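You operate a simulated robot arm through the tools that you are given. There is no shell and no other tool.

You are at the controls of a simulated two-armed robot. One attempt, no reset.

JOB
On the top of the boot bench, fold the checked tea towel in half, so that its two long edges meet.

Only the result counts: the job must be done as asked and must still hold three seconds after the hand-in. Knocking over, shifting, dropping, spilling or breaking anything else fails it. Flat cloth is picked up by pressing the open fingertips on it (5 to 10 N) and closing them slowly along it; thin cloth reads only 2 to 8 mm in the jaws.

ROBOT AND FRAMES
Two 7-joint arms with two-finger parallel grippers on one trunk, on a base that moves. Base frame: it is fixed to the floor where the robot stands at the start and does not move with it; the origin is under the middle of the robot, x ahead of it, y to its left, z up. Readings come in mm, degrees, newtons and seconds.
The left shoulder is at the start at [50, 209, 1196], the right one opposite. With the tool pointing down near the work surface each hand reaches from about 100 to 900 mm from the robot's upright axis, wherever it stands, measured 20 degrees to its own side. Places, roughly: checked tea towel [2500, -2250, 750]; top of the boot bench [2500, -2300, 900]. Payload 4.4 kg a hand.
The tool frame of a hand sits at the grasp point between the pads (the TCP): z along the fingers, y along the line on which they close. The tips reach 23 mm beyond it. Largest opening 94 mm; finger width 38, thickness 10; the body of the gripper, 54 by 96 mm, starts 39 mm behind the TCP.
Orientation is told as [roll, pitch, yaw] about the base's x, y, z axes, in that order, counted from this pose: with the fingers straight down and closing along the base's y, the tool's x points along the base's -x, its y along +y and its z along -z.

CONTROLS
- The arms move only by the tool send_rows. It takes "left_targets", "right_targets" or both (then of equal length, played together; a hand with none holds still); each is one flat list of numbers, 7 for each row, row after row: the shift along the tool's x, y, z in cm, then the turn, a rotation vector about the tool's x, y, z in degrees, then the finger opening in cm, from 0 to 9.4. In form: [dx, dy, dz, wx, wy, wz, grip, dx, dy, dz, wx, wy, wz, grip, ...]. A call has 1 to 20 rows; each row is the pose to reach, as a shift and turn from the pose commanded when the call began, along the tool's axes at that moment. Each row takes 0.2 s and may step no farther than 50 mm and 8.6 degrees from the row before; otherwise, or with a gripper value out of range, the whole call is refused. A pose out of reach is approached as far as the arm can. The call stops where the force on the tool passes 40 N (or 10 N more than at its start, if that is more) or the arm is blocked; 0.2 s more then pass. The fingers move at their own pace (about 108 mm/s each) and stop on an object; they squeeze with about 26 N. The grip force told is the motor's: it shows also when the fingers shut on nothing. Time passes only in rows, and 0.2 s behind the last, so rows that repeat a pose let the fingers close. It gives the time, the measured TCP pose, the force on the tool (base axes), the opening and the grip force at its end, in the units of the frame above (readings bear some noise), with the torque about the TCP (base axes, N m) and any sound that the robot's microphone picked up.
- Cameras (640 x 400 px; columns grow to the right, rows downward): "scene" is now at [153.4, 10.3, 1359.4]; the picture's right is [0.10, -1.00, 0.00], its down [-0.64, -0.06, -0.77] and it looks along [0.76, 0.07, -0.64] (base axes); focal length 286 px, centre (320, 200). "left" rides on the left gripper at [86, -16, -74] in its tool frame; the picture's right is [0.18, 0.98, 0.00], its down [-0.58, 0.11, -0.81] and it looks along [-0.79, 0.15, 0.59] (tool axes); focal length 243 px, centre (320, 200). "right" rides on the right gripper at [87, 16, -74] in its tool frame; the picture's right is [-0.18, 0.98, 0.00], its down [-0.58, -0.11, -0.81] and it looks along [-0.79, -0.15, 0.59] (tool axes); focal length 243 px, centre (320, 200). There is no depth. A picture from a camera that has moved, and an enlarged one, comes with that camera's place and axes in the base frame and with its lens.
- grab_frame(camera): a new picture of that camera. It takes no simulated time.
- move_column(by): slides the trunk up (or, below 0, down) by that many mm; the arms and the scene camera ride with it, the base frame stays. It gives what a move gives, with no picture.
- base_move(legs): drives the robot by 1 to 6 legs, each [ahead, left, turn to the left] in mm, mm and degrees, along the robot's own axes; the way and the turn of a leg run together, so that a leg with both is an arc; at most 1500 mm and 180 degrees a leg. The arms and the cameras ride along, it lands a little off, and it stops where it bumps. It gives what a move gives.
- head_to(pan, tilt): turns the head with the scene camera to pan (to the left, within 80 degrees either way) and tilt (down, from -29 to 69), counted from straight ahead of the robot. It gives what a move gives.
- inspect(camera, box): a new picture of the part [left, top, right, bottom] of that camera's present view, enlarged. It takes no simulated time.
- finish_job(): hands the job in; it is judged then, once.

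Places have to be worked out from the pictures, the camera data and where the tool is seen. Open the grippers and draw the arms clear of the work before you hand the job in, unless the task says otherwise.

The tools are called after "Call:" as name(argument=value, ...) on one line, values as JSON. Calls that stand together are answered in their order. send_rows: Moves the arms, as the interface text tells. Its arguments: {"type":"object","properties":{"left_targets":{"type":"array"},"right_targets":{"type":"array"}},"required":[]} The other tools are called the same way: move_column (by) moves the trunk up or down; base_move (legs) drives the base; head_to (pan, tilt) turns the head that bears the scene camera; grab_frame (camera) takes a picture; inspect (camera, box) takes an enlarged picture of a part of a camera's view; finish_job () hands the job in.

At the start:

```text
time_s: 0.0
left_tool_pos: [655.7, 227.4, 1000.4]
left_ee_rot: [-0.1, 0.0, 0.0]
left_wrist_force: [-0.6, -0.6, -0.2]
left_torque: [0.0, 0.0, 0.01]
left_finger_gap: 94.2
left_grip_force: 0.1
right_tool_pos: [666.5, -240.2, 1036.9]
right_ee_rot: [0.0, -0.1, 0.0]
right_wrist_force: [0.1, 0.5, 0.4]
right_torque: [-0.01, 0.02, -0.01]
right_finger_gap: 93.8
right_grip_force: 0.0
trunk travel left (down, up): [-275.0, 288.0]
robot x, y, heading: [-4.0, -1.8, -0.1]
head pan, tilt (commanded): [5.6, 40.0]
```

scene: 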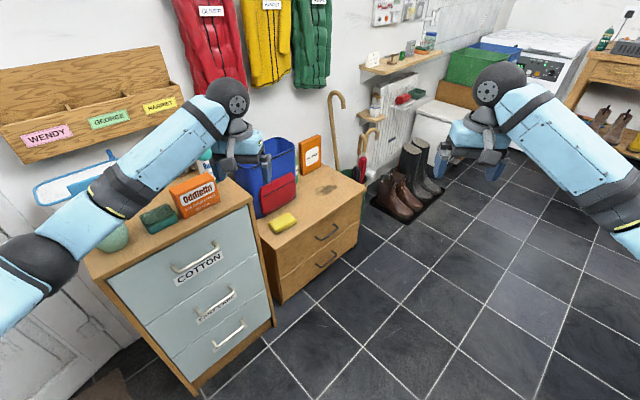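
right: 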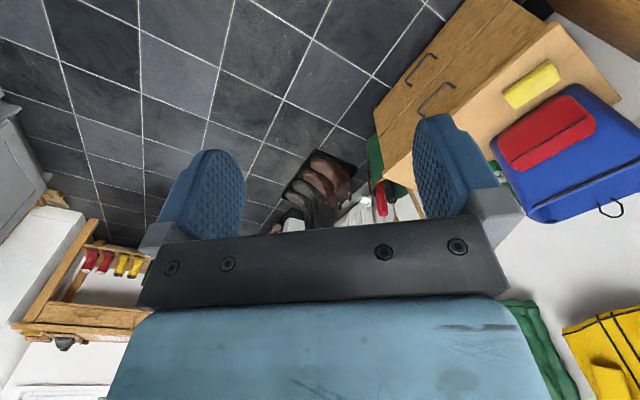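
left: 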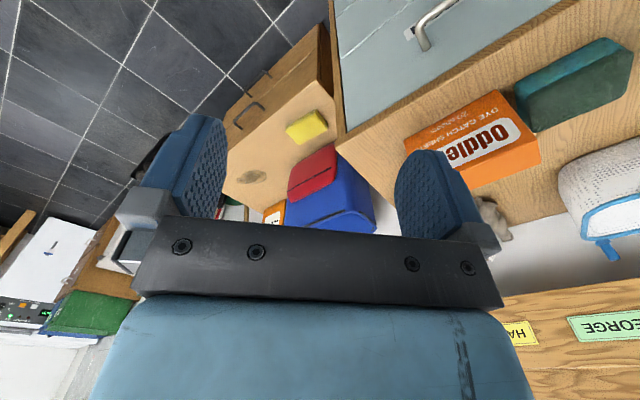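

The first picture shows a drawer chest and cupboard ahead, with the bench out of view to the right. I turn the head to the right to look toward the boot bench around [2500, -2300].

Call:
head_to(pan=-45, tilt=25)

```text
time_s: 1.2
left_tool_pos: [655.5, 228.2, 1001.3]
left_ee_rot: [0.0, 0.1, 0.0]
left_wrist_force: [0.2, 0.1, 0.3]
left_torque: [-0.02, 0.02, 0.01]
left_finger_gap: 94.3
left_grip_force: 0.1
right_tool_pos: [665.6, -240.1, 1037.0]
right_ee_rot: [0.0, -0.1, 0.0]
right_wrist_force: [-0.2, -0.9, -0.5]
right_torque: [-0.03, 0.01, -0.03]
right_finger_gap: 94.1
right_grip_force: 0.0
trunk travel left (down, up): [-275.0, 288.0]
robot x, y, heading: [-0.2, 3.4, -0.1]
head pan, tilt (commanded): [-45.0, 25.0]
```

The head has turned; I take a picture to see the bench and the way to it.

Call:
grab_frame(camera="scene")

```text
taken
camera scene: at [134.0, -63.1, 1382.7], right [-0.71, -0.71, 0.0], down [-0.3, 0.3, -0.91], along [0.64, -0.64, -0.42], focal length 286 px, centre (320, 200)
```

scene: 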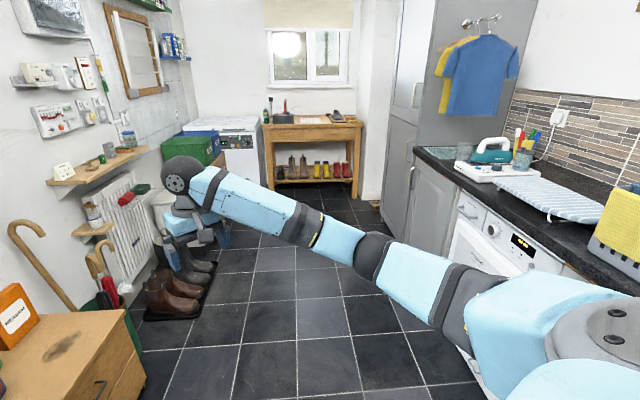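

The boot bench is the wooden table under the window, with boots on its lower shelf. I enlarge that part.

Call:
inspect(camera="scene", box=[220, 80, 400, 220])

Call:
inspect(camera="scene", box=[120, 100, 440, 300])

```text
2.86 times, centred on (310, 150) of scene
camera zoom: at [134.0, -63.1, 1382.7], right [-0.71, -0.71, 0.0], down [-0.3, 0.3, -0.91], along [0.64, -0.64, -0.42], focal length 816 px, centre (349, 343)
```

zoom: 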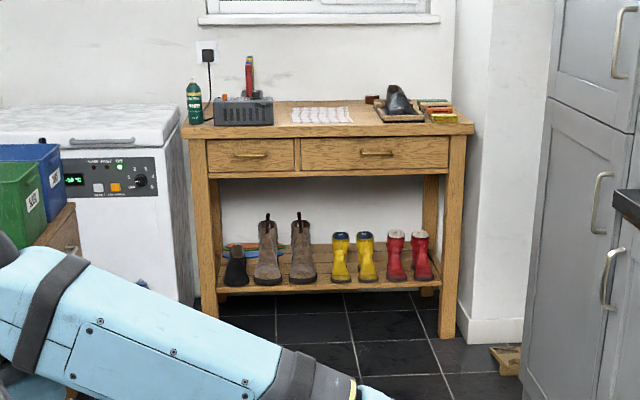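

```text
2.00 times, centred on (280, 200) of scene
camera zoom: at [134.0, -63.1, 1382.7], right [-0.71, -0.71, 0.0], down [-0.3, 0.3, -0.91], along [0.64, -0.64, -0.42], focal length 572 px, centre (400, 200)
```

zoom: 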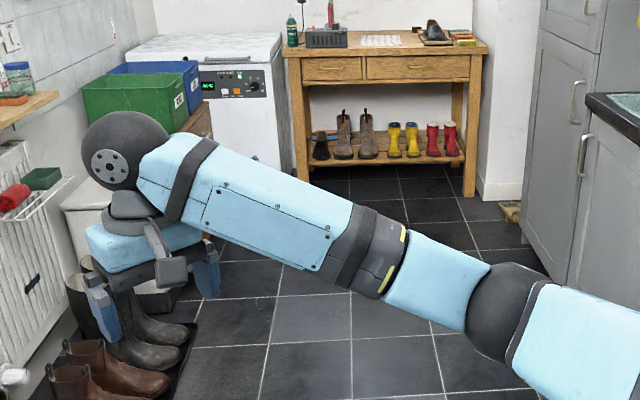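

The bench top carries a spray bottle, a basket, the towel (pale checks, centre), a boot on a tray and brushes. Before driving I look farther right for obstacles on the way.

Call:
head_to(pan=-78, tilt=45)

Call:
grab_frame(camera="scene")

Call:
head_to(pan=60, tilt=40)

Call:
grab_frame(camera="scene")

```text
time_s: 2.2
left_tool_pos: [655.7, 227.6, 1001.2]
left_ee_rot: [0.0, 0.0, 0.1]
left_wrist_force: [-1.0, -0.1, -1.1]
left_torque: [-0.01, -0.01, -0.01]
left_finger_gap: 94.2
left_grip_force: 0.1
right_tool_pos: [665.3, -240.3, 1035.9]
right_ee_rot: [0.1, 0.0, 0.1]
right_wrist_force: [1.0, 0.5, 0.3]
right_torque: [0.01, -0.03, -0.02]
right_finger_gap: 94.3
right_grip_force: 0.1
trunk travel left (down, up): [-275.0, 288.0]
robot x, y, heading: [2.4, 1.0, 0.2]
head pan, tilt (commanded): [-78.0, 45.0]
```

```text
taken
camera scene: at [85.8, -77.5, 1352.2], right [-0.98, -0.21, 0.0], down [-0.15, 0.69, -0.71], along [0.15, -0.69, -0.71], focal length 286 px, centre (320, 200)
```

scene: 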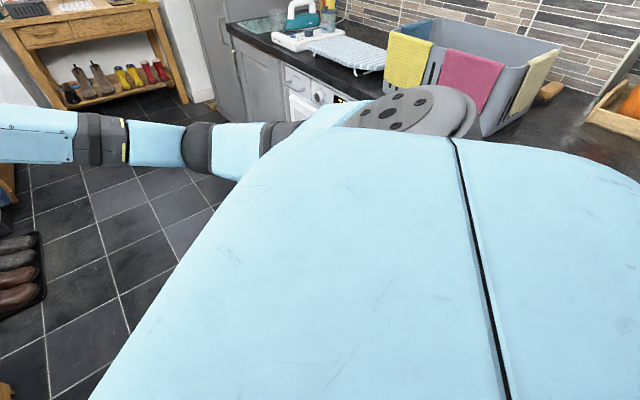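

```text
time_s: 4.4
left_tool_pos: [656.2, 227.7, 1001.2]
left_ee_rot: [0.0, 0.1, -0.1]
left_wrist_force: [0.3, -0.2, 0.1]
left_torque: [-0.01, -0.03, -0.01]
left_finger_gap: 93.9
left_grip_force: 0.0
right_tool_pos: [664.8, -240.0, 1035.9]
right_ee_rot: [0.0, 0.0, 0.0]
right_wrist_force: [0.3, 0.3, 0.5]
right_torque: [0.0, 0.0, 0.0]
right_finger_gap: 93.6
right_grip_force: 0.0
trunk travel left (down, up): [-275.0, 288.0]
robot x, y, heading: [-1.0, -1.9, -0.1]
head pan, tilt (commanded): [60.0, 40.0]
```

```text
taken
camera scene: at [111.3, 75.6, 1359.4], right [0.87, -0.5, 0.0], down [-0.32, -0.56, -0.77], along [0.38, 0.66, -0.64], focal length 286 px, centre (320, 200)
```

scene: 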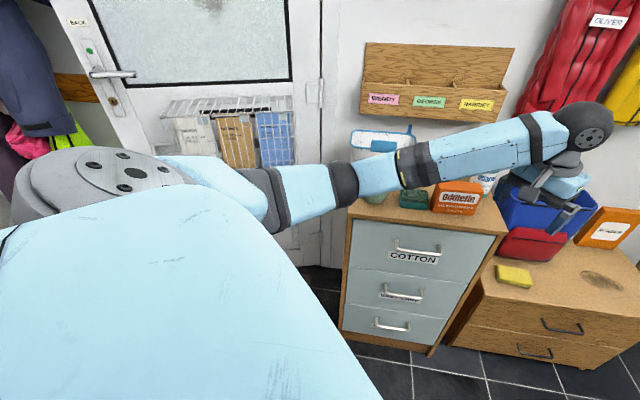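

The room is turned about 45° to my frame; the corridor to the bench is clear, with the counter about 0.65–0.8 m to the right of that line. I draw both hands back and up before turning and driving.

Call:
send_rows(left_targets=[4, 0, -2, 0, 0, 0, 6, 8, 0, -4, 0, 0, 0, 4, 12, 0, -6, 0, 0, 0, 4, 16, 0, -8, 0, 0, 0, 4, 20, 0, -10, 0, 0, 0, 4, 24, 0, -12, 0, 0, 0, 4], right_targets=[4, 0, -2, 0, 0, 0, 6, 8, 0, -4, 0, 0, 0, 4, 12, 0, -6, 0, 0, 0, 4, 16, 0, -8, 0, 0, 0, 4, 20, 0, -10, 0, 0, 0, 4, 24, 0, -12, 0, 0, 0, 4])

Call:
head_to(pan=0, tilt=35)

Call:
grab_frame(camera="scene")

```text
time_s: 5.8
left_tool_pos: [414.0, 227.8, 1121.6]
left_ee_rot: [0.0, -0.1, 0.0]
left_wrist_force: [-0.6, -0.3, -0.2]
left_torque: [-0.02, -0.03, -0.02]
left_finger_gap: 39.8
left_grip_force: 0.1
right_tool_pos: [423.9, -239.7, 1157.6]
right_ee_rot: [0.0, -0.2, 0.0]
right_wrist_force: [-0.4, -0.1, 0.4]
right_torque: [0.01, -0.05, 0.02]
right_finger_gap: 40.0
right_grip_force: 0.0
trunk travel left (down, up): [-275.0, 288.0]
robot x, y, heading: [-1.1, -0.8, 0.0]
head pan, tilt (commanded): [60.0, 40.0]
```

```text
time_s: 7.1
left_tool_pos: [417.4, 226.6, 1120.1]
left_ee_rot: [0.0, 0.0, 0.0]
left_wrist_force: [-0.3, -0.3, 0.0]
left_torque: [-0.03, 0.02, -0.01]
left_finger_gap: 40.2
left_grip_force: 0.0
right_tool_pos: [427.0, -239.7, 1155.8]
right_ee_rot: [0.0, 0.0, 0.0]
right_wrist_force: [-0.4, 0.4, -0.2]
right_torque: [0.03, 0.04, 0.01]
right_finger_gap: 39.9
right_grip_force: 0.0
trunk travel left (down, up): [-275.0, 288.0]
robot x, y, heading: [3.6, -2.3, 0.2]
head pan, tilt (commanded): [0.0, 35.0]
```

```text
taken
camera scene: at [156.8, 2.1, 1366.9], right [0.0, -1.0, 0.0], down [-0.57, 0.0, -0.82], along [0.82, 0.0, -0.57], focal length 286 px, centre (320, 200)
```

scene: 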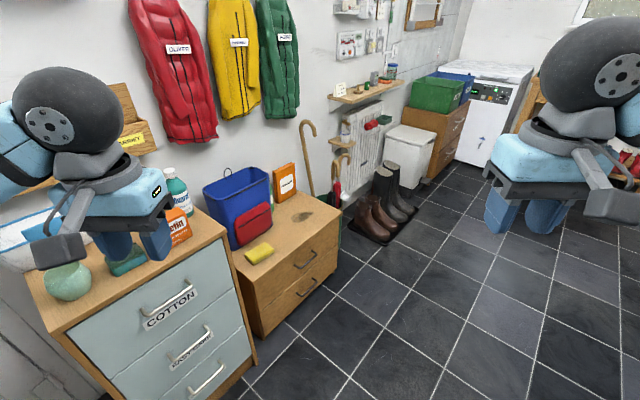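

The hands are in and clear of the drawer chest. I turn about 43° to the right in place, facing the bench.

Call:
base_move(legs=[[0, 0, -43]])

Call:
head_to(pan=0, tilt=30)

Call:
grab_frame(camera="scene")

```text
time_s: 9.5
left_tool_pos: [457.7, -121.0, 1120.0]
left_ee_rot: [0.0, 0.0, -43.4]
left_wrist_force: [0.6, 0.0, 0.0]
left_torque: [0.02, 0.01, -0.02]
left_finger_gap: 40.0
left_grip_force: 0.1
right_tool_pos: [144.9, -467.8, 1157.4]
right_ee_rot: [0.0, 0.1, -43.3]
right_wrist_force: [0.2, 0.1, -0.8]
right_torque: [-0.03, -0.02, 0.01]
right_finger_gap: 39.9
right_grip_force: 0.0
trunk travel left (down, up): [-275.0, 288.0]
robot x, y, heading: [-0.9, -2.2, -43.5]
head pan, tilt (commanded): [0.0, 35.0]
```

```text
time_s: 10.1
left_tool_pos: [459.5, -121.3, 1120.3]
left_ee_rot: [0.0, 0.0, -43.3]
left_wrist_force: [-0.7, -0.5, 0.3]
left_torque: [-0.01, 0.01, -0.01]
left_finger_gap: 39.9
left_grip_force: 0.1
right_tool_pos: [145.4, -467.0, 1157.0]
right_ee_rot: [0.0, 0.0, -43.4]
right_wrist_force: [0.1, -0.3, -0.2]
right_torque: [0.0, -0.03, -0.01]
right_finger_gap: 40.0
right_grip_force: 0.1
trunk travel left (down, up): [-275.0, 288.0]
robot x, y, heading: [0.3, -1.1, -43.3]
head pan, tilt (commanded): [0.0, 30.0]
```

```text
taken
camera scene: at [116.2, -106.4, 1374.7], right [-0.69, -0.73, 0.0], down [-0.36, 0.34, -0.87], along [0.63, -0.59, -0.5], focal length 286 px, centre (320, 200)
```

scene: 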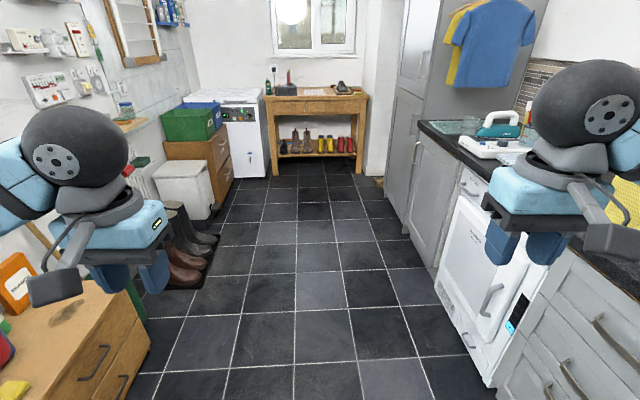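

The corridor is clear, roughly ±0.7 m around my line. I enlarge the bench to measure its direction before driving.

Call:
inspect(camera="scene", box=[230, 60, 390, 160])

Call:
inspect(camera="scene", box=[160, 160, 480, 360])

```text
4.00 times, centred on (310, 110) of scene
camera zoom: at [116.2, -106.4, 1374.7], right [-0.69, -0.73, 0.0], down [-0.36, 0.34, -0.87], along [0.63, -0.59, -0.5], focal length 1143 px, centre (360, 560)
```

zoom: 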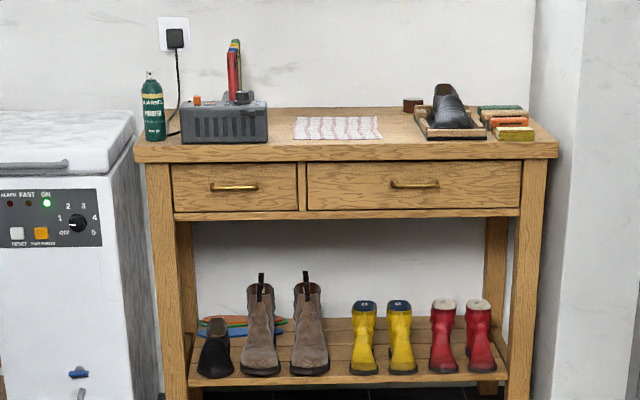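

```text
2.00 times, centred on (320, 260) of scene
camera zoom: at [116.2, -106.4, 1374.7], right [-0.69, -0.73, 0.0], down [-0.36, 0.34, -0.87], along [0.63, -0.59, -0.5], focal length 572 px, centre (320, 80)
```

zoom: 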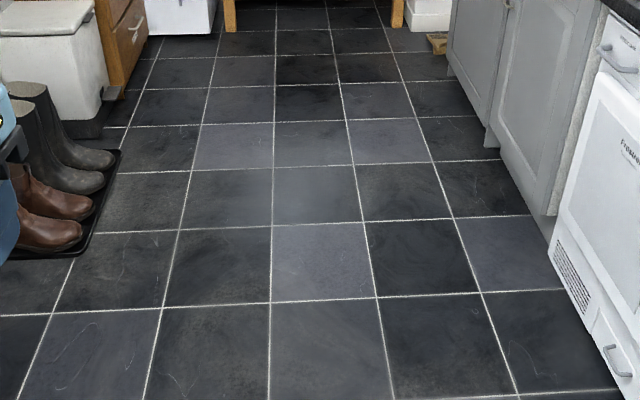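

The tile lines give the room's direction as about -39.6°. The bench top comes out near z 850, its front edge about 3.07 m along that direction, and the towel is about 220 mm wide and 350 mm deep, so its long edges run away from me. I align with the room and drive 2.3 m toward it.

Call:
base_move(legs=[[0, 0, 3.7], [1200, 80, 0], [1100, -230, 0]])

Call:
head_to(pan=0, tilt=45)

Call:
grab_frame(camera="scene")

```text
time_s: 22.0
left_tool_pos: [2134.9, -1674.0, 1119.8]
left_ee_rot: [-0.1, 0.0, -39.7]
left_wrist_force: [0.0, -0.9, -0.6]
left_torque: [-0.01, -0.05, 0.0]
left_finger_gap: 40.2
left_grip_force: 0.1
right_tool_pos: [1844.4, -2040.9, 1157.3]
right_ee_rot: [0.0, 0.0, -39.7]
right_wrist_force: [0.3, 0.1, 0.1]
right_torque: [-0.01, -0.04, 0.01]
right_finger_gap: 39.9
right_grip_force: 0.1
trunk travel left (down, up): [-275.0, 288.0]
robot x, y, heading: [1670.0, -1580.0, -39.6]
head pan, tilt (commanded): [0.0, 30.0]
```

```text
time_s: 22.8
left_tool_pos: [2134.5, -1672.7, 1120.7]
left_ee_rot: [0.1, 0.0, -39.6]
left_wrist_force: [-0.3, 0.2, 0.1]
left_torque: [0.0, -0.02, -0.02]
left_finger_gap: 39.7
left_grip_force: 0.0
right_tool_pos: [1844.7, -2039.7, 1157.8]
right_ee_rot: [-0.1, 0.1, -39.7]
right_wrist_force: [0.2, 0.2, -0.3]
right_torque: [0.0, 0.02, 0.02]
right_finger_gap: 40.0
right_grip_force: 0.1
trunk travel left (down, up): [-275.0, 288.0]
robot x, y, heading: [1672.4, -1579.7, -39.3]
head pan, tilt (commanded): [0.0, 45.0]
```

```text
taken
camera scene: at [1785.8, -1674.9, 1352.2], right [-0.64, -0.77, 0.0], down [-0.54, 0.45, -0.71], along [0.54, -0.45, -0.71], focal length 286 px, centre (320, 200)
```

scene: 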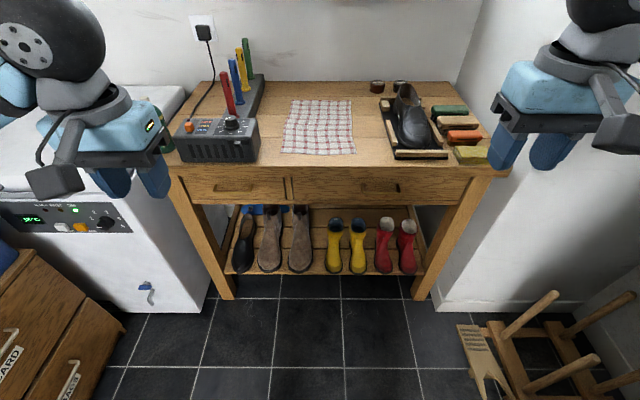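

The robot is before the bench, aligned with it. The towel's long edges run away from me; I enlarge the bench top for details and distances to the neighbours.

Call:
inspect(camera="scene", box=[160, 60, 480, 200])

Call:
inspect(camera="scene", box=[260, 85, 376, 165])

Call:
head_to(pan=0, tilt=69)

Call:
grab_frame(camera="scene")

```text
2.00 times, centred on (320, 130) of scene
camera zoom: at [1785.8, -1674.9, 1352.2], right [-0.64, -0.77, 0.0], down [-0.54, 0.45, -0.71], along [0.54, -0.45, -0.71], focal length 572 px, centre (320, 340)
```

zoom: 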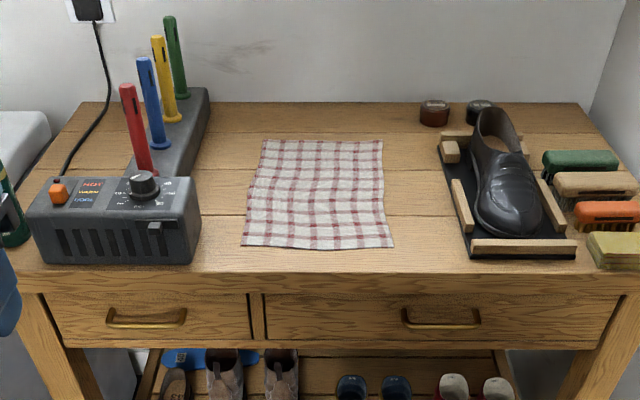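

```text
5.00 times, centred on (318, 125) of scene
camera zoom: at [1785.8, -1674.9, 1352.2], right [-0.64, -0.77, 0.0], down [-0.54, 0.45, -0.71], along [0.54, -0.45, -0.71], focal length 1429 px, centre (330, 575)
```

zoom: 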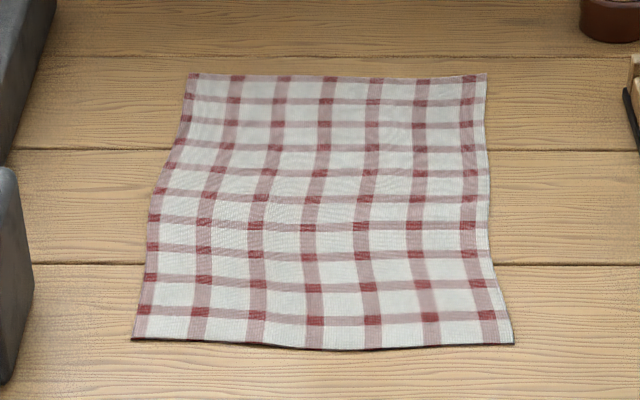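

```text
time_s: 23.7
left_tool_pos: [2134.4, -1674.3, 1120.0]
left_ee_rot: [0.0, 0.0, -39.6]
left_wrist_force: [-1.1, 0.4, -0.9]
left_torque: [-0.01, -0.01, 0.0]
left_finger_gap: 39.9
left_grip_force: 0.1
right_tool_pos: [1845.4, -2038.2, 1156.6]
right_ee_rot: [-0.1, 0.0, -39.6]
right_wrist_force: [-0.4, -0.5, -0.6]
right_torque: [0.0, -0.04, 0.04]
right_finger_gap: 40.0
right_grip_force: 0.1
trunk travel left (down, up): [-275.0, 288.0]
robot x, y, heading: [1669.3, -1584.8, -39.8]
head pan, tilt (commanded): [0.0, 68.8]
```

```text
taken
camera scene: at [1766.2, -1658.8, 1323.3], right [-0.64, -0.77, 0.0], down [-0.72, 0.6, -0.36], along [0.28, -0.23, -0.93], focal length 286 px, centre (320, 200)
```

scene: 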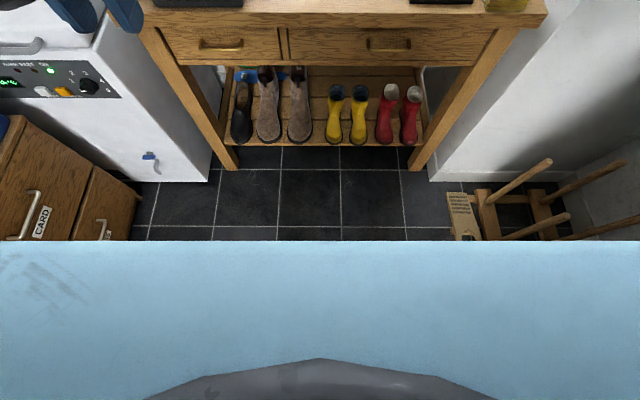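

In this picture the bench front edge is about 783 mm ahead of my axis, and the towel lies 845–1190 mm ahead, within ±115 mm sideways; a dial box with upright sticks is to its left and a shoe tray to its right. I'll stand slightly right of it, turned about 30° left, so that the right hand takes the far end and the left hand the near end of the right long edge; first I turn at a safe distance.

Call:
base_move(legs=[[200, -100, 0], [0, 0, 30]])

Call:
head_to(pan=-25, tilt=65)

Call:
grab_frame(camera="scene")

```text
time_s: 26.8
left_tool_pos: [2210.5, -1631.9, 1119.6]
left_ee_rot: [0.0, 0.0, -9.7]
left_wrist_force: [-0.2, -0.1, -0.4]
left_torque: [0.0, 0.01, 0.0]
left_finger_gap: 40.0
left_grip_force: 0.0
right_tool_pos: [2141.0, -2096.0, 1157.0]
right_ee_rot: [0.0, 0.0, -9.8]
right_wrist_force: [-0.1, -0.1, 0.5]
right_torque: [0.02, 0.02, 0.0]
right_finger_gap: 39.8
right_grip_force: 0.0
trunk travel left (down, up): [-275.0, 288.0]
robot x, y, heading: [1761.0, -1786.4, -9.6]
head pan, tilt (commanded): [0.0, 68.8]
```

```text
time_s: 27.7
left_tool_pos: [2210.3, -1633.2, 1120.4]
left_ee_rot: [0.0, 0.0, -9.7]
left_wrist_force: [-0.2, -0.3, 0.9]
left_torque: [0.02, -0.01, 0.0]
left_finger_gap: 39.9
left_grip_force: 0.0
right_tool_pos: [2140.4, -2095.2, 1155.9]
right_ee_rot: [0.0, 0.0, -9.6]
right_wrist_force: [1.0, 0.4, 0.0]
right_torque: [0.0, 0.0, 0.05]
right_finger_gap: 40.2
right_grip_force: 0.0
trunk travel left (down, up): [-275.0, 288.0]
robot x, y, heading: [1758.6, -1786.6, -9.6]
head pan, tilt (commanded): [-25.0, 65.0]
```

```text
taken
camera scene: at [1878.9, -1830.4, 1327.0], right [-0.57, -0.82, 0.0], down [-0.75, 0.52, -0.42], along [0.35, -0.24, -0.91], focal length 286 px, centre (320, 200)
```

scene: 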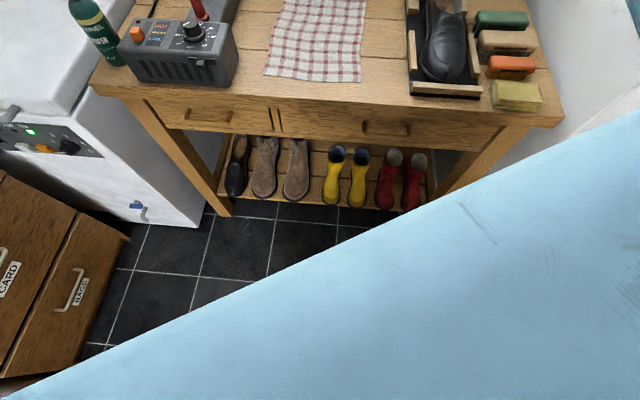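

The axis is now at u≈2495, r≈255 (room axes), so about 580 mm from the bench front. I close in by 100 mm along the room's direction first.

Call:
base_move(legs=[[87, -50, 0]])

```text
time_s: 28.9
left_tool_pos: [2287.8, -1696.7, 1120.4]
left_ee_rot: [0.1, 0.0, -9.6]
left_wrist_force: [0.5, -0.4, -0.2]
left_torque: [0.02, 0.0, 0.01]
left_finger_gap: 40.0
left_grip_force: 0.2
right_tool_pos: [2218.1, -2159.4, 1156.0]
right_ee_rot: [0.0, 0.0, -9.6]
right_wrist_force: [-0.4, 0.8, 0.2]
right_torque: [0.0, -0.03, -0.06]
right_finger_gap: 39.7
right_grip_force: 0.2
trunk travel left (down, up): [-275.0, 288.0]
robot x, y, heading: [1841.6, -1852.1, -9.5]
head pan, tilt (commanded): [-25.0, 65.0]
```

No bump, axis at u≈2600. I close in another 40 mm, then look at the towel.

Call:
base_move(legs=[[35, -20, 0]])

Call:
head_to(pan=-22, tilt=52)

Call:
grab_frame(camera="scene")

Call:
grab_frame(camera="right")

Call:
grab_frame(camera="left")

```text
time_s: 29.8
left_tool_pos: [2318.2, -1722.3, 1119.9]
left_ee_rot: [0.0, 0.1, -9.7]
left_wrist_force: [0.6, -0.3, 0.7]
left_torque: [-0.01, 0.01, -0.01]
left_finger_gap: 40.1
left_grip_force: 0.1
right_tool_pos: [2249.3, -2183.2, 1156.1]
right_ee_rot: [0.0, 0.0, -9.7]
right_wrist_force: [0.2, -0.8, 0.6]
right_torque: [-0.01, 0.04, -0.05]
right_finger_gap: 39.9
right_grip_force: 0.0
trunk travel left (down, up): [-275.0, 288.0]
robot x, y, heading: [1870.1, -1875.2, -9.5]
head pan, tilt (commanded): [-25.0, 65.0]
```

```text
time_s: 30.5
left_tool_pos: [2316.2, -1723.0, 1120.5]
left_ee_rot: [0.0, 0.1, -9.7]
left_wrist_force: [-0.9, -0.8, -0.1]
left_torque: [-0.04, 0.02, -0.01]
left_finger_gap: 40.0
left_grip_force: 0.1
right_tool_pos: [2248.1, -2184.0, 1157.2]
right_ee_rot: [-0.1, 0.0, -9.7]
right_wrist_force: [0.0, 0.1, -0.7]
right_torque: [0.0, 0.02, 0.0]
right_finger_gap: 39.9
right_grip_force: 0.0
trunk travel left (down, up): [-275.0, 288.0]
robot x, y, heading: [1866.7, -1879.7, -10.2]
head pan, tilt (commanded): [-22.0, 52.0]
```

```text
taken
camera scene: at [2000.2, -1924.3, 1342.5], right [-0.53, -0.85, 0.0], down [-0.67, 0.41, -0.62], along [0.52, -0.32, -0.79], focal length 286 px, centre (320, 200)
```

scene: 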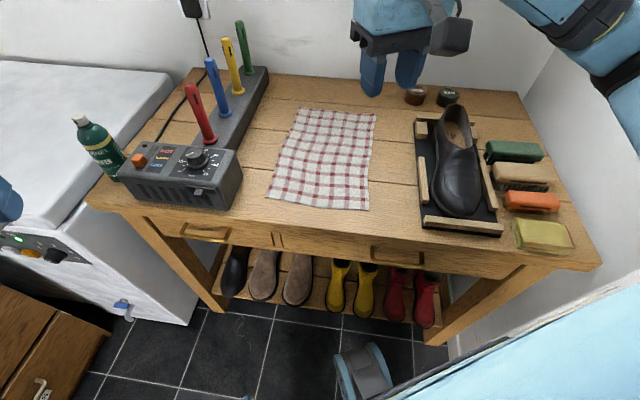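

```text
taken
camera right: at [2167.0, -2153.6, 1231.3], right [0.35, 0.94, 0.0], down [0.55, -0.2, 0.81], along [0.76, -0.28, -0.59], focal length 243 px, centre (320, 200)
```

right: 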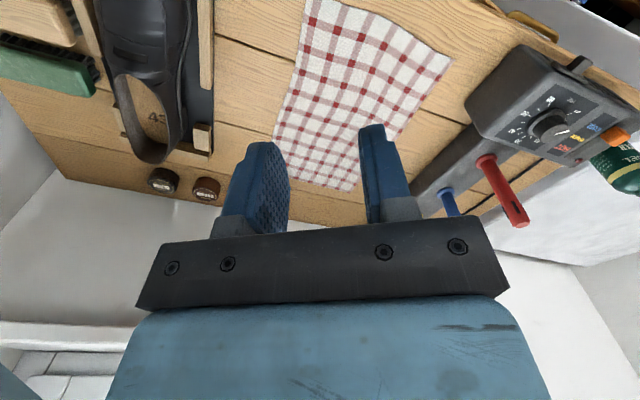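

```text
taken
camera left: at [2228.6, -1723.1, 1194.1], right [-0.02, 1.0, 0.0], down [0.59, 0.01, 0.81], along [0.81, 0.01, -0.59], focal length 243 px, centre (320, 200)
```

left: 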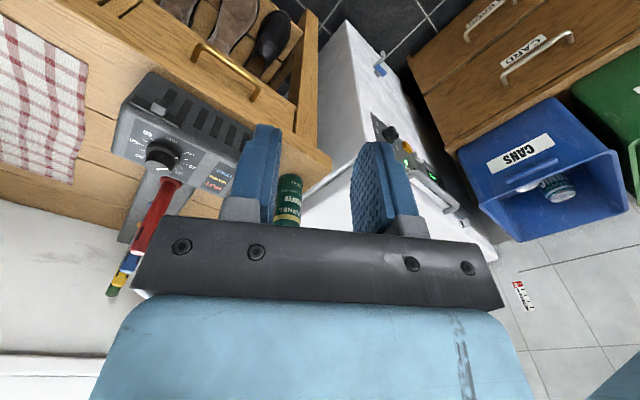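

The base's front-right corner shows at the bottom with about 90 mm to spare to the bench leg; this spot is fine. I enlarge the towel to measure its corners.

Call:
inspect(camera="scene", box=[240, 90, 420, 220])

```text
3.08 times, centred on (330, 155) of scene
camera zoom: at [2000.2, -1924.3, 1342.5], right [-0.53, -0.85, 0.0], down [-0.67, 0.41, -0.62], along [0.52, -0.32, -0.79], focal length 879 px, centre (289, 338)
```

zoom: 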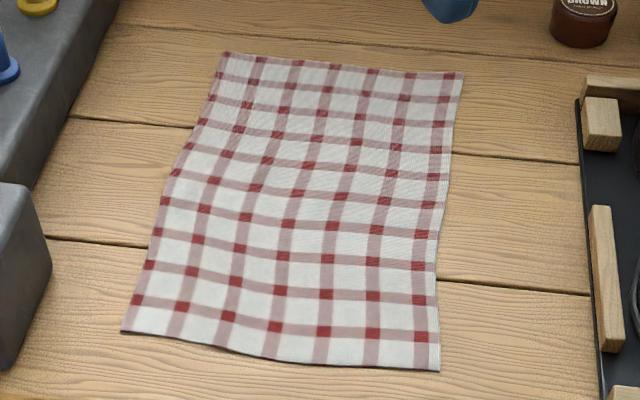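

Corners on the bench plane (z≈852): near-right [2248,-2199], far-right [2505,-2425], near-left [2393,-2027], far-left [2652,-2252] — 226 × 343 mm, long direction heading -41.2°. I bring the right hand above the far end of the right long edge at [2495,-2380], turned to yaw -41.2°, first level and then down to z≈960.

Call:
send_rows(right_targets=[-3.94, -2.17, 0, 0, 0, 4.5, 3.2, -7.88, -4.34, 0, 0, 0, 9, 3.2, -11.82, -6.51, 0, 0, 0, 13.5, 3.2, -15.77, -8.69, 0, 0, 0, 18, 3.2, -19.71, -10.86, 0, 0, 0, 22.5, 3.2, -23.65, -13.03, 0, 0, 0, 27, 3.2, -27.59, -15.2, 0, 0, 0, 31.5, 3.2, -27.59, -15.2, 4.9, 0, 0, 31.5, 3.2, -27.59, -15.2, 9.8, 0, 0, 31.5, 3.2, -27.59, -15.2, 14.0, 0, 0, 31.5, 3.2])

Call:
grab_frame(camera="scene")

Call:
grab_frame(camera="right")

```text
time_s: 32.7
left_tool_pos: [2319.0, -1721.8, 1119.4]
left_ee_rot: [0.0, 0.0, -9.7]
left_wrist_force: [0.4, -0.4, -0.4]
left_torque: [0.04, -0.01, 0.04]
left_finger_gap: 40.2
left_grip_force: 0.1
right_tool_pos: [2493.4, -2381.4, 1016.5]
right_ee_rot: [0.0, 0.0, -41.1]
right_wrist_force: [0.2, 0.2, -0.4]
right_torque: [0.01, 0.04, 0.0]
right_finger_gap: 32.2
right_grip_force: 0.0
trunk travel left (down, up): [-275.0, 288.0]
robot x, y, heading: [1866.2, -1876.7, -9.7]
head pan, tilt (commanded): [-22.0, 52.0]
```

```text
taken
camera scene: at [2001.0, -1925.2, 1342.5], right [-0.53, -0.85, 0.0], down [-0.67, 0.41, -0.62], along [0.52, -0.32, -0.79], focal length 286 px, centre (320, 200)
```

scene: 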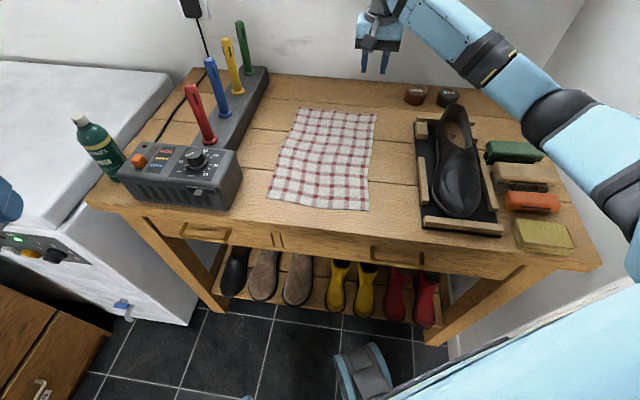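

```text
taken
camera right: at [2441.0, -2312.1, 1090.4], right [0.79, 0.62, 0.0], down [0.37, -0.46, 0.81], along [0.5, -0.63, -0.59], focal length 243 px, centre (320, 200)
```

right: 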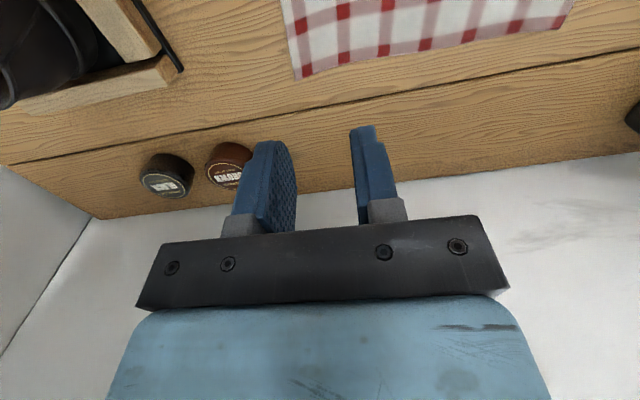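

The right hand hovers about 23 mm inside the right edge and about 40 mm from the far edge, as planned. Its forearm passes above the shoe, so I raise the trunk 80 mm to keep the elbow higher when the hand goes down.

Call:
move_column(by=80)

Call:
grab_frame(camera="scene")

```text
time_s: 33.9
left_tool_pos: [2318.5, -1722.9, 1199.7]
left_ee_rot: [0.0, 0.1, -9.6]
left_wrist_force: [0.0, -0.6, -0.4]
left_torque: [0.0, 0.02, 0.01]
left_finger_gap: 40.1
left_grip_force: 0.0
right_tool_pos: [2493.3, -2381.1, 1096.4]
right_ee_rot: [0.0, 0.0, -41.2]
right_wrist_force: [0.3, -0.7, 0.6]
right_torque: [0.01, 0.02, -0.03]
right_finger_gap: 32.0
right_grip_force: 0.0
trunk travel left (down, up): [-355.0, 208.0]
robot x, y, heading: [1869.5, -1873.2, -9.4]
head pan, tilt (commanded): [-22.0, 52.0]
```

```text
taken
camera scene: at [2000.8, -1924.5, 1422.5], right [-0.53, -0.85, 0.0], down [-0.67, 0.41, -0.62], along [0.52, -0.32, -0.79], focal length 286 px, centre (320, 200)
```

scene: 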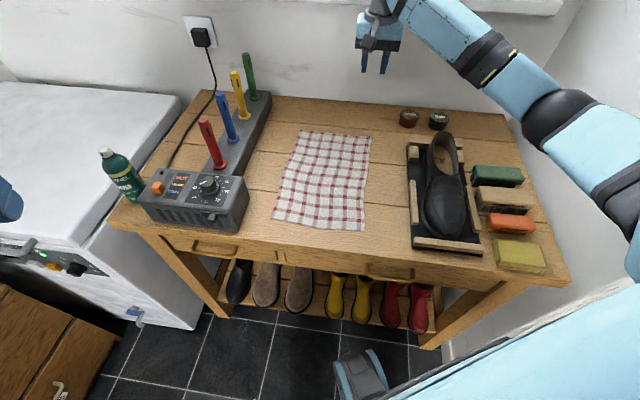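

Now I lower the right hand to about z 940 (tips about 65 mm above the cloth) and watch the elbow's place.

Call:
send_rows(right_targets=[0, 0.1, 4, 0, 0, 0, 3.2, 0, 0.2, 8, 0, 0, 0, 3.2, 0, 0.3, 12, 0, 0, 0, 3.2, 0, 0.3, 15.6, 0, 0, 0, 3.2])

Call:
grab_frame(camera="scene")

Call:
grab_frame(camera="right")

```text
time_s: 34.9
left_tool_pos: [2318.6, -1723.3, 1200.6]
left_ee_rot: [0.0, 0.0, -9.7]
left_wrist_force: [0.3, -1.2, 0.1]
left_torque: [0.0, -0.01, -0.02]
left_finger_gap: 40.1
left_grip_force: 0.0
right_tool_pos: [2496.1, -2379.4, 940.9]
right_ee_rot: [0.0, 0.0, -41.3]
right_wrist_force: [-0.4, 0.0, -0.4]
right_torque: [0.03, 0.03, -0.01]
right_finger_gap: 31.7
right_grip_force: 0.0
trunk travel left (down, up): [-355.0, 208.0]
robot x, y, heading: [1867.1, -1874.7, -9.7]
head pan, tilt (commanded): [-22.0, 52.0]
```

```text
taken
camera scene: at [2000.9, -1924.9, 1422.5], right [-0.53, -0.85, 0.0], down [-0.67, 0.41, -0.62], along [0.52, -0.32, -0.79], focal length 286 px, centre (320, 200)
```

scene: 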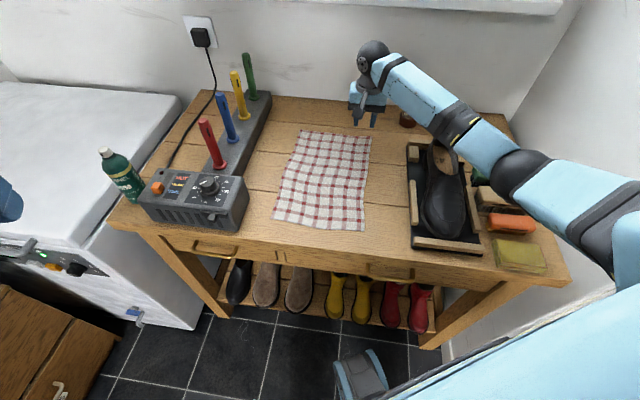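

```text
taken
camera right: at [2443.5, -2310.0, 1015.0], right [0.79, 0.62, 0.0], down [0.37, -0.46, 0.81], along [0.5, -0.63, -0.59], focal length 243 px, centre (320, 200)
```

right: 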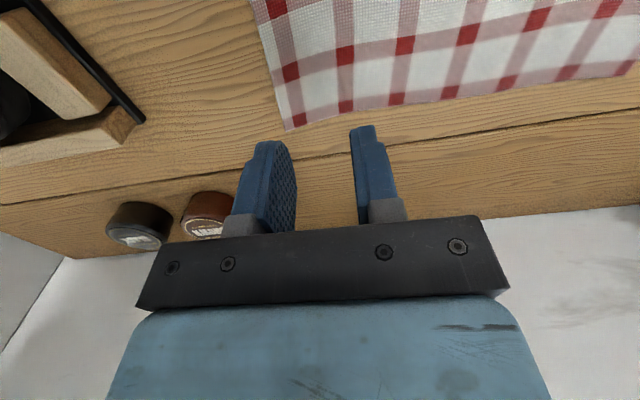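

The right elbow stays near z 1090, well above the shoe. Now the left hand goes across at height to above the near end of the right edge, about [2294,-2204], and down to z≈1040.

Call:
send_rows(left_targets=[-0.57, -4.78, 0, 0, 0, 3.15, 3.2, -1.14, -9.57, 0, 0, 0, 6.3, 3.2, -1.7, -14.35, 0, 0, 0, 9.45, 3.2, -2.27, -19.13, 0, 0, 0, 12.6, 3.2, -2.84, -23.9, 0, 0, 0, 15.75, 3.2, -3.41, -28.7, 0, 0, 0, 18.9, 3.2, -3.98, -33.48, 0, 0, 0, 22.05, 3.2, -4.54, -38.26, 0, 0, 0, 25.2, 3.2, -5.11, -43.05, 0, 0, 0, 28.35, 3.2, -5.68, -47.83, 0, 0, 0, 31.5, 3.2, -5.68, -47.83, 4, 0, 0, 31.5, 3.2, -5.68, -47.83, 8, 0, 0, 31.5, 3.2, -5.68, -47.83, 12, 0, 0, 31.5, 3.2, -5.68, -47.83, 16, 0, 0, 31.5, 3.2])

Call:
grab_frame(camera="scene")

Call:
grab_frame(camera="left")

```text
time_s: 37.9
left_tool_pos: [2291.2, -2202.4, 1040.3]
left_ee_rot: [0.0, 0.0, -41.2]
left_wrist_force: [-0.2, 0.4, 0.5]
left_torque: [0.01, 0.01, -0.04]
left_finger_gap: 32.1
left_grip_force: 0.0
right_tool_pos: [2496.5, -2378.5, 941.8]
right_ee_rot: [0.0, 0.0, -41.2]
right_wrist_force: [-0.1, -0.5, -0.5]
right_torque: [-0.01, 0.05, -0.05]
right_finger_gap: 31.9
right_grip_force: 0.1
trunk travel left (down, up): [-355.0, 208.0]
robot x, y, heading: [1869.8, -1872.9, -10.1]
head pan, tilt (commanded): [-22.0, 52.0]
```

```text
taken
camera scene: at [2000.8, -1924.6, 1422.6], right [-0.53, -0.85, 0.0], down [-0.67, 0.41, -0.62], along [0.52, -0.32, -0.79], focal length 286 px, centre (320, 200)
```

scene: 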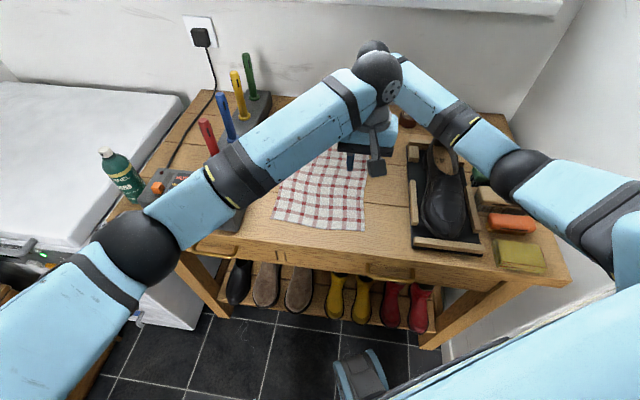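

```text
taken
camera left: at [2215.1, -2157.7, 1114.1], right [0.51, 0.86, 0.0], down [0.51, -0.3, 0.81], along [0.69, -0.41, -0.59], focal length 243 px, centre (320, 200)
```

left: 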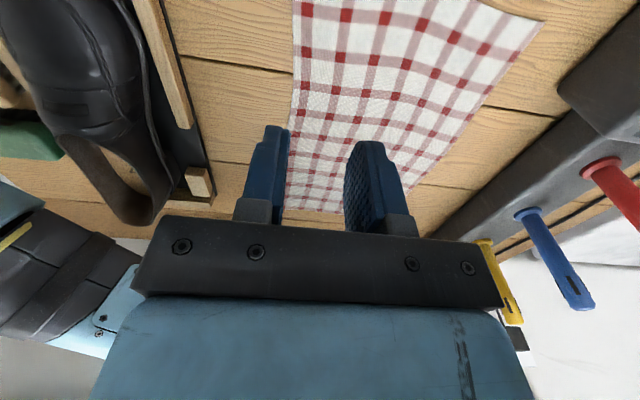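

Both hands are about 25–29 mm inside the right edge. I lower both together to TCP z≈887, about 12 mm above where contact should come.

Call:
send_rows(left_targets=[0, 0, 4, 0, 0, 0, 3.2, 0, 0, 8, 0, 0, 0, 3.2, 0, 0, 12, 0, 0, 0, 3.2, 0, 0, 15.3, 0, 0, 0, 3.2], right_targets=[0, 0, 2, 0, 0, 0, 3.2, 0, -0.1, 3, 0, 0, 0, 3.2, 0, -0.2, 4.5, 0, 0, 0, 3.2, 0, -0.2, 5.5, 0, 0, 0, 3.2])

Call:
grab_frame(camera="left")

Call:
grab_frame(camera="right")

Call:
grab_frame(camera="scene")

```text
time_s: 38.9
left_tool_pos: [2309.9, -2193.9, 889.5]
left_ee_rot: [1.1, -0.6, -40.3]
left_wrist_force: [0.3, -0.3, -0.6]
left_torque: [0.02, -0.01, 0.02]
left_finger_gap: 32.3
left_grip_force: 0.1
right_tool_pos: [2494.7, -2381.5, 885.4]
right_ee_rot: [0.0, 0.1, -41.1]
right_wrist_force: [-0.9, -0.2, 0.3]
right_torque: [0.0, 0.02, 0.03]
right_finger_gap: 32.0
right_grip_force: 0.1
trunk travel left (down, up): [-355.0, 208.0]
robot x, y, heading: [1863.0, -1871.8, -9.7]
head pan, tilt (commanded): [-22.0, 52.0]
```

```text
taken
camera left: at [2231.2, -2151.1, 962.2], right [0.49, 0.87, 0.02], down [0.5, -0.3, 0.81], along [0.71, -0.39, -0.58], focal length 243 px, centre (320, 200)
```

left: 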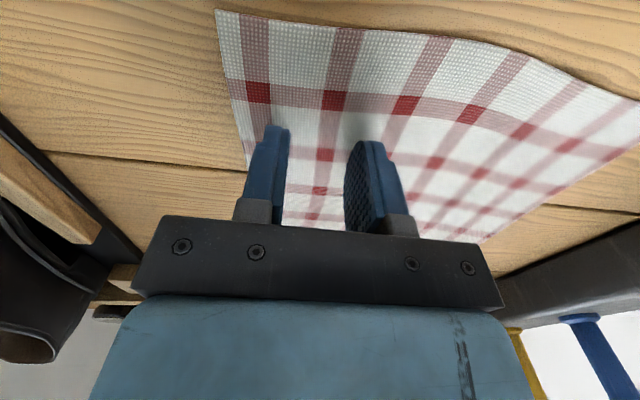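

```text
taken
camera right: at [2441.4, -2311.2, 960.2], right [0.79, 0.62, 0.0], down [0.37, -0.46, 0.81], along [0.5, -0.63, -0.59], focal length 243 px, centre (320, 200)
```

right: 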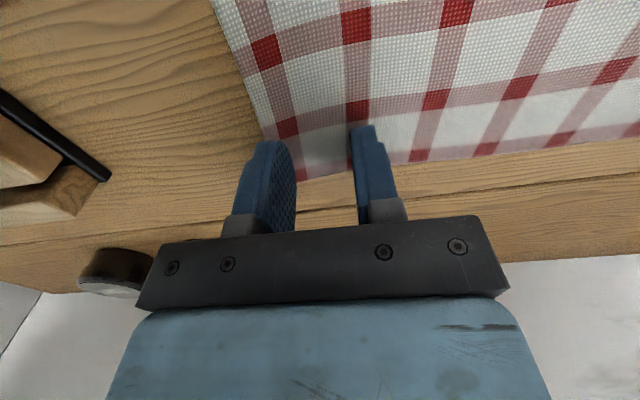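

```text
taken
camera scene: at [2001.0, -1924.4, 1422.6], right [-0.53, -0.85, 0.0], down [-0.67, 0.41, -0.62], along [0.52, -0.32, -0.79], focal length 286 px, centre (320, 200)
```

scene: 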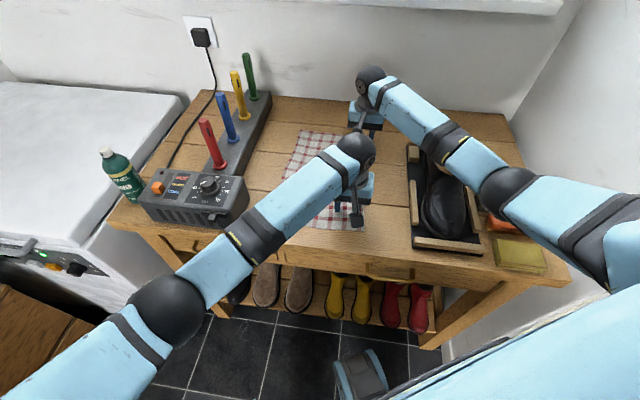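

The left hand was held back about 19 mm at the right edge (an arm limit when crossing), while the left edge is easier for it. I change the plan: fold the left edge over to the right; I lift both hands and carry them to above the left edge (left hand near end [2405,-2071], right hand far end [2606,-2247]).

Call:
send_rows(left_targets=[0, 0, -4, 0, 0, 0, 3.2, 0, 0, -8, 0, 0, 0, 3.2, 0.1, 4, -11, 0, 0, 0, 3.2, 0.2, 8.5, -11.3, 0, 0, 0, 3.2, 0.3, 13, -11.3, 0, 0, 0, 3.2, 0.39, 17.28, -11.3, 0, 0, 0, 3.2], right_targets=[0, 0, -4, 0, 0, 0, 3.2, 0, 0, -8, 0, 0, 0, 3.2, 0.1, 4, -10, 0, 0, 0, 3.2, 0.2, 8.5, -10, 0, 0, 0, 3.2, 0.3, 13, -10, 0, 0, 0, 3.2, 0.46, 17.49, -10, 0, 0, 0, 3.2])

Call:
grab_frame(camera="left")

Call:
grab_frame(camera="right")

Call:
grab_frame(camera="scene")

```text
time_s: 40.3
left_tool_pos: [2405.2, -2069.9, 1001.1]
left_ee_rot: [-0.2, 0.1, -41.3]
left_wrist_force: [0.4, 0.3, -0.7]
left_torque: [0.0, 0.0, -0.01]
left_finger_gap: 31.9
left_grip_force: 0.1
right_tool_pos: [2607.7, -2244.3, 986.4]
right_ee_rot: [-0.1, 0.0, -41.2]
right_wrist_force: [-0.7, 0.2, 0.1]
right_torque: [0.03, 0.03, 0.0]
right_finger_gap: 32.1
right_grip_force: 0.1
trunk travel left (down, up): [-355.0, 208.0]
robot x, y, heading: [1870.4, -1874.5, -9.8]
head pan, tilt (commanded): [-22.0, 52.0]
```

```text
taken
camera left: at [2328.2, -2024.0, 1075.0], right [0.51, 0.86, 0.0], down [0.51, -0.3, 0.81], along [0.69, -0.41, -0.59], focal length 243 px, centre (320, 200)
```

left: 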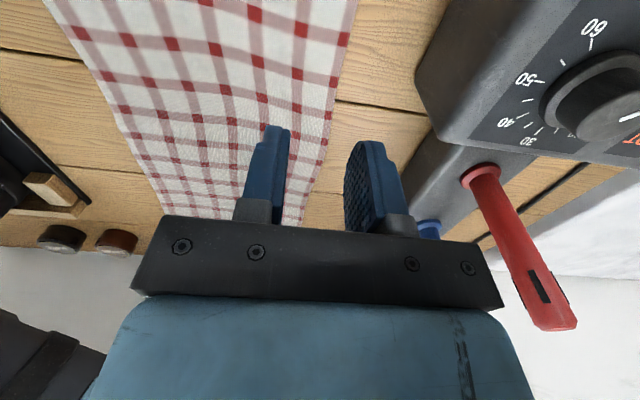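

```text
taken
camera right: at [2554.4, -2174.7, 1060.2], right [0.79, 0.62, 0.0], down [0.37, -0.46, 0.81], along [0.5, -0.63, -0.59], focal length 243 px, centre (320, 200)
```

right: 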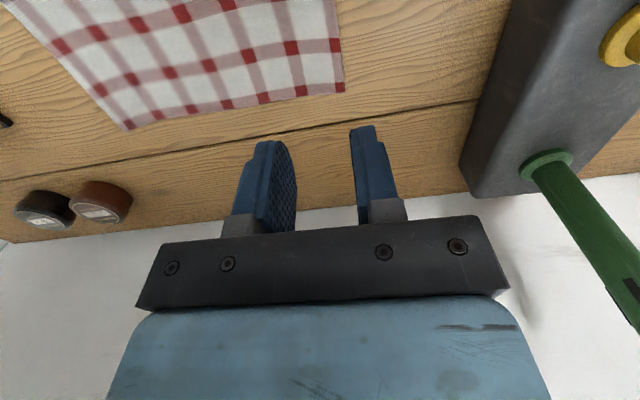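

```text
taken
camera scene: at [2001.6, -1922.1, 1422.5], right [-0.53, -0.85, 0.0], down [-0.67, 0.41, -0.62], along [0.52, -0.33, -0.79], focal length 286 px, centre (320, 200)
```

scene: 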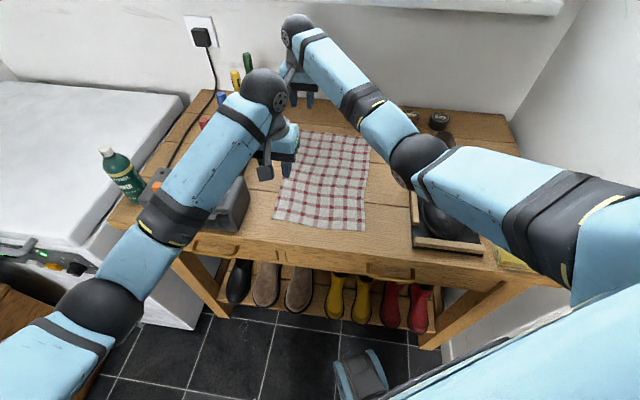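

Here both hands follow the command exactly. The pictures put the left hand ~23 mm and the right hand ~17 mm inside the left edge; I shift them to about 28 mm and go down to z≈888.

Call:
send_rows(left_targets=[0, -0.2, 4, 0, 0, 0, 3.2, 0, -0.5, 8, 0, 0, 0, 3.2, 0, -0.5, 11.3, 0, 0, 0, 3.2, 0, -0.5, 11.3, 0, 0, 0, 3.2], right_targets=[0, -0.5, 4, 0, 0, 0, 3.2, 0, -1.1, 7, 0, 0, 0, 3.2, 0, -1.1, 9.8, 0, 0, 0, 3.2, 0, -1.1, 9.8, 0, 0, 0, 3.2])

Call:
grab_frame(camera="left")

Call:
grab_frame(camera="right")

Call:
grab_frame(camera="scene")

```text
time_s: 41.3
left_tool_pos: [2400.3, -2076.1, 887.3]
left_ee_rot: [0.0, 0.0, -41.1]
left_wrist_force: [-0.2, 0.4, -0.8]
left_torque: [0.02, 0.0, 0.04]
left_finger_gap: 32.2
left_grip_force: 0.0
right_tool_pos: [2598.3, -2253.3, 887.6]
right_ee_rot: [0.0, 0.0, -41.2]
right_wrist_force: [0.2, 0.3, -1.1]
right_torque: [0.01, -0.02, 0.03]
right_finger_gap: 32.3
right_grip_force: 0.1
trunk travel left (down, up): [-355.0, 208.0]
robot x, y, heading: [1869.2, -1877.6, -9.7]
head pan, tilt (commanded): [-22.0, 52.0]
```

```text
taken
camera left: at [2323.8, -2030.2, 960.9], right [0.51, 0.86, 0.0], down [0.51, -0.3, 0.81], along [0.69, -0.41, -0.59], focal length 243 px, centre (320, 200)
```

left: 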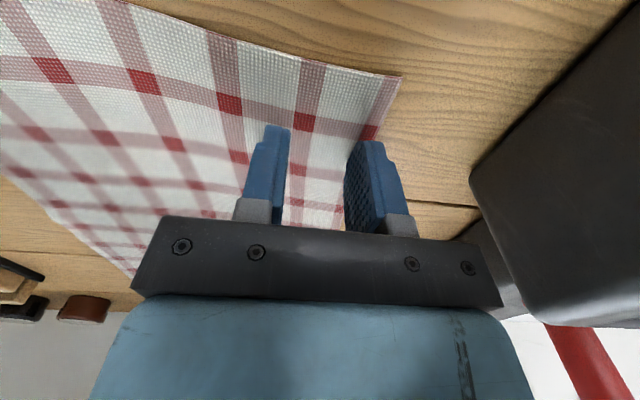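

```text
taken
camera right: at [2546.2, -2185.1, 962.0], right [0.79, 0.62, 0.0], down [0.37, -0.46, 0.81], along [0.5, -0.63, -0.59], focal length 243 px, centre (320, 200)
```

right: 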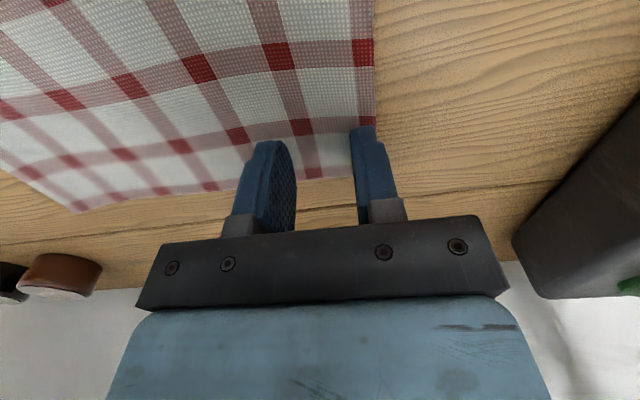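

```text
taken
camera scene: at [2000.0, -1924.5, 1422.6], right [-0.53, -0.85, 0.0], down [-0.67, 0.41, -0.62], along [0.52, -0.32, -0.79], focal length 286 px, centre (320, 200)
```

scene: 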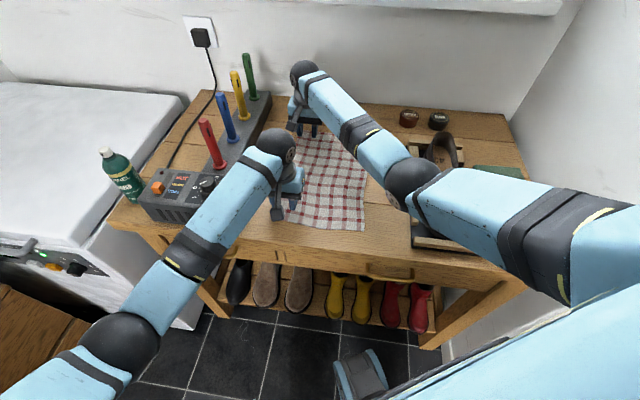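

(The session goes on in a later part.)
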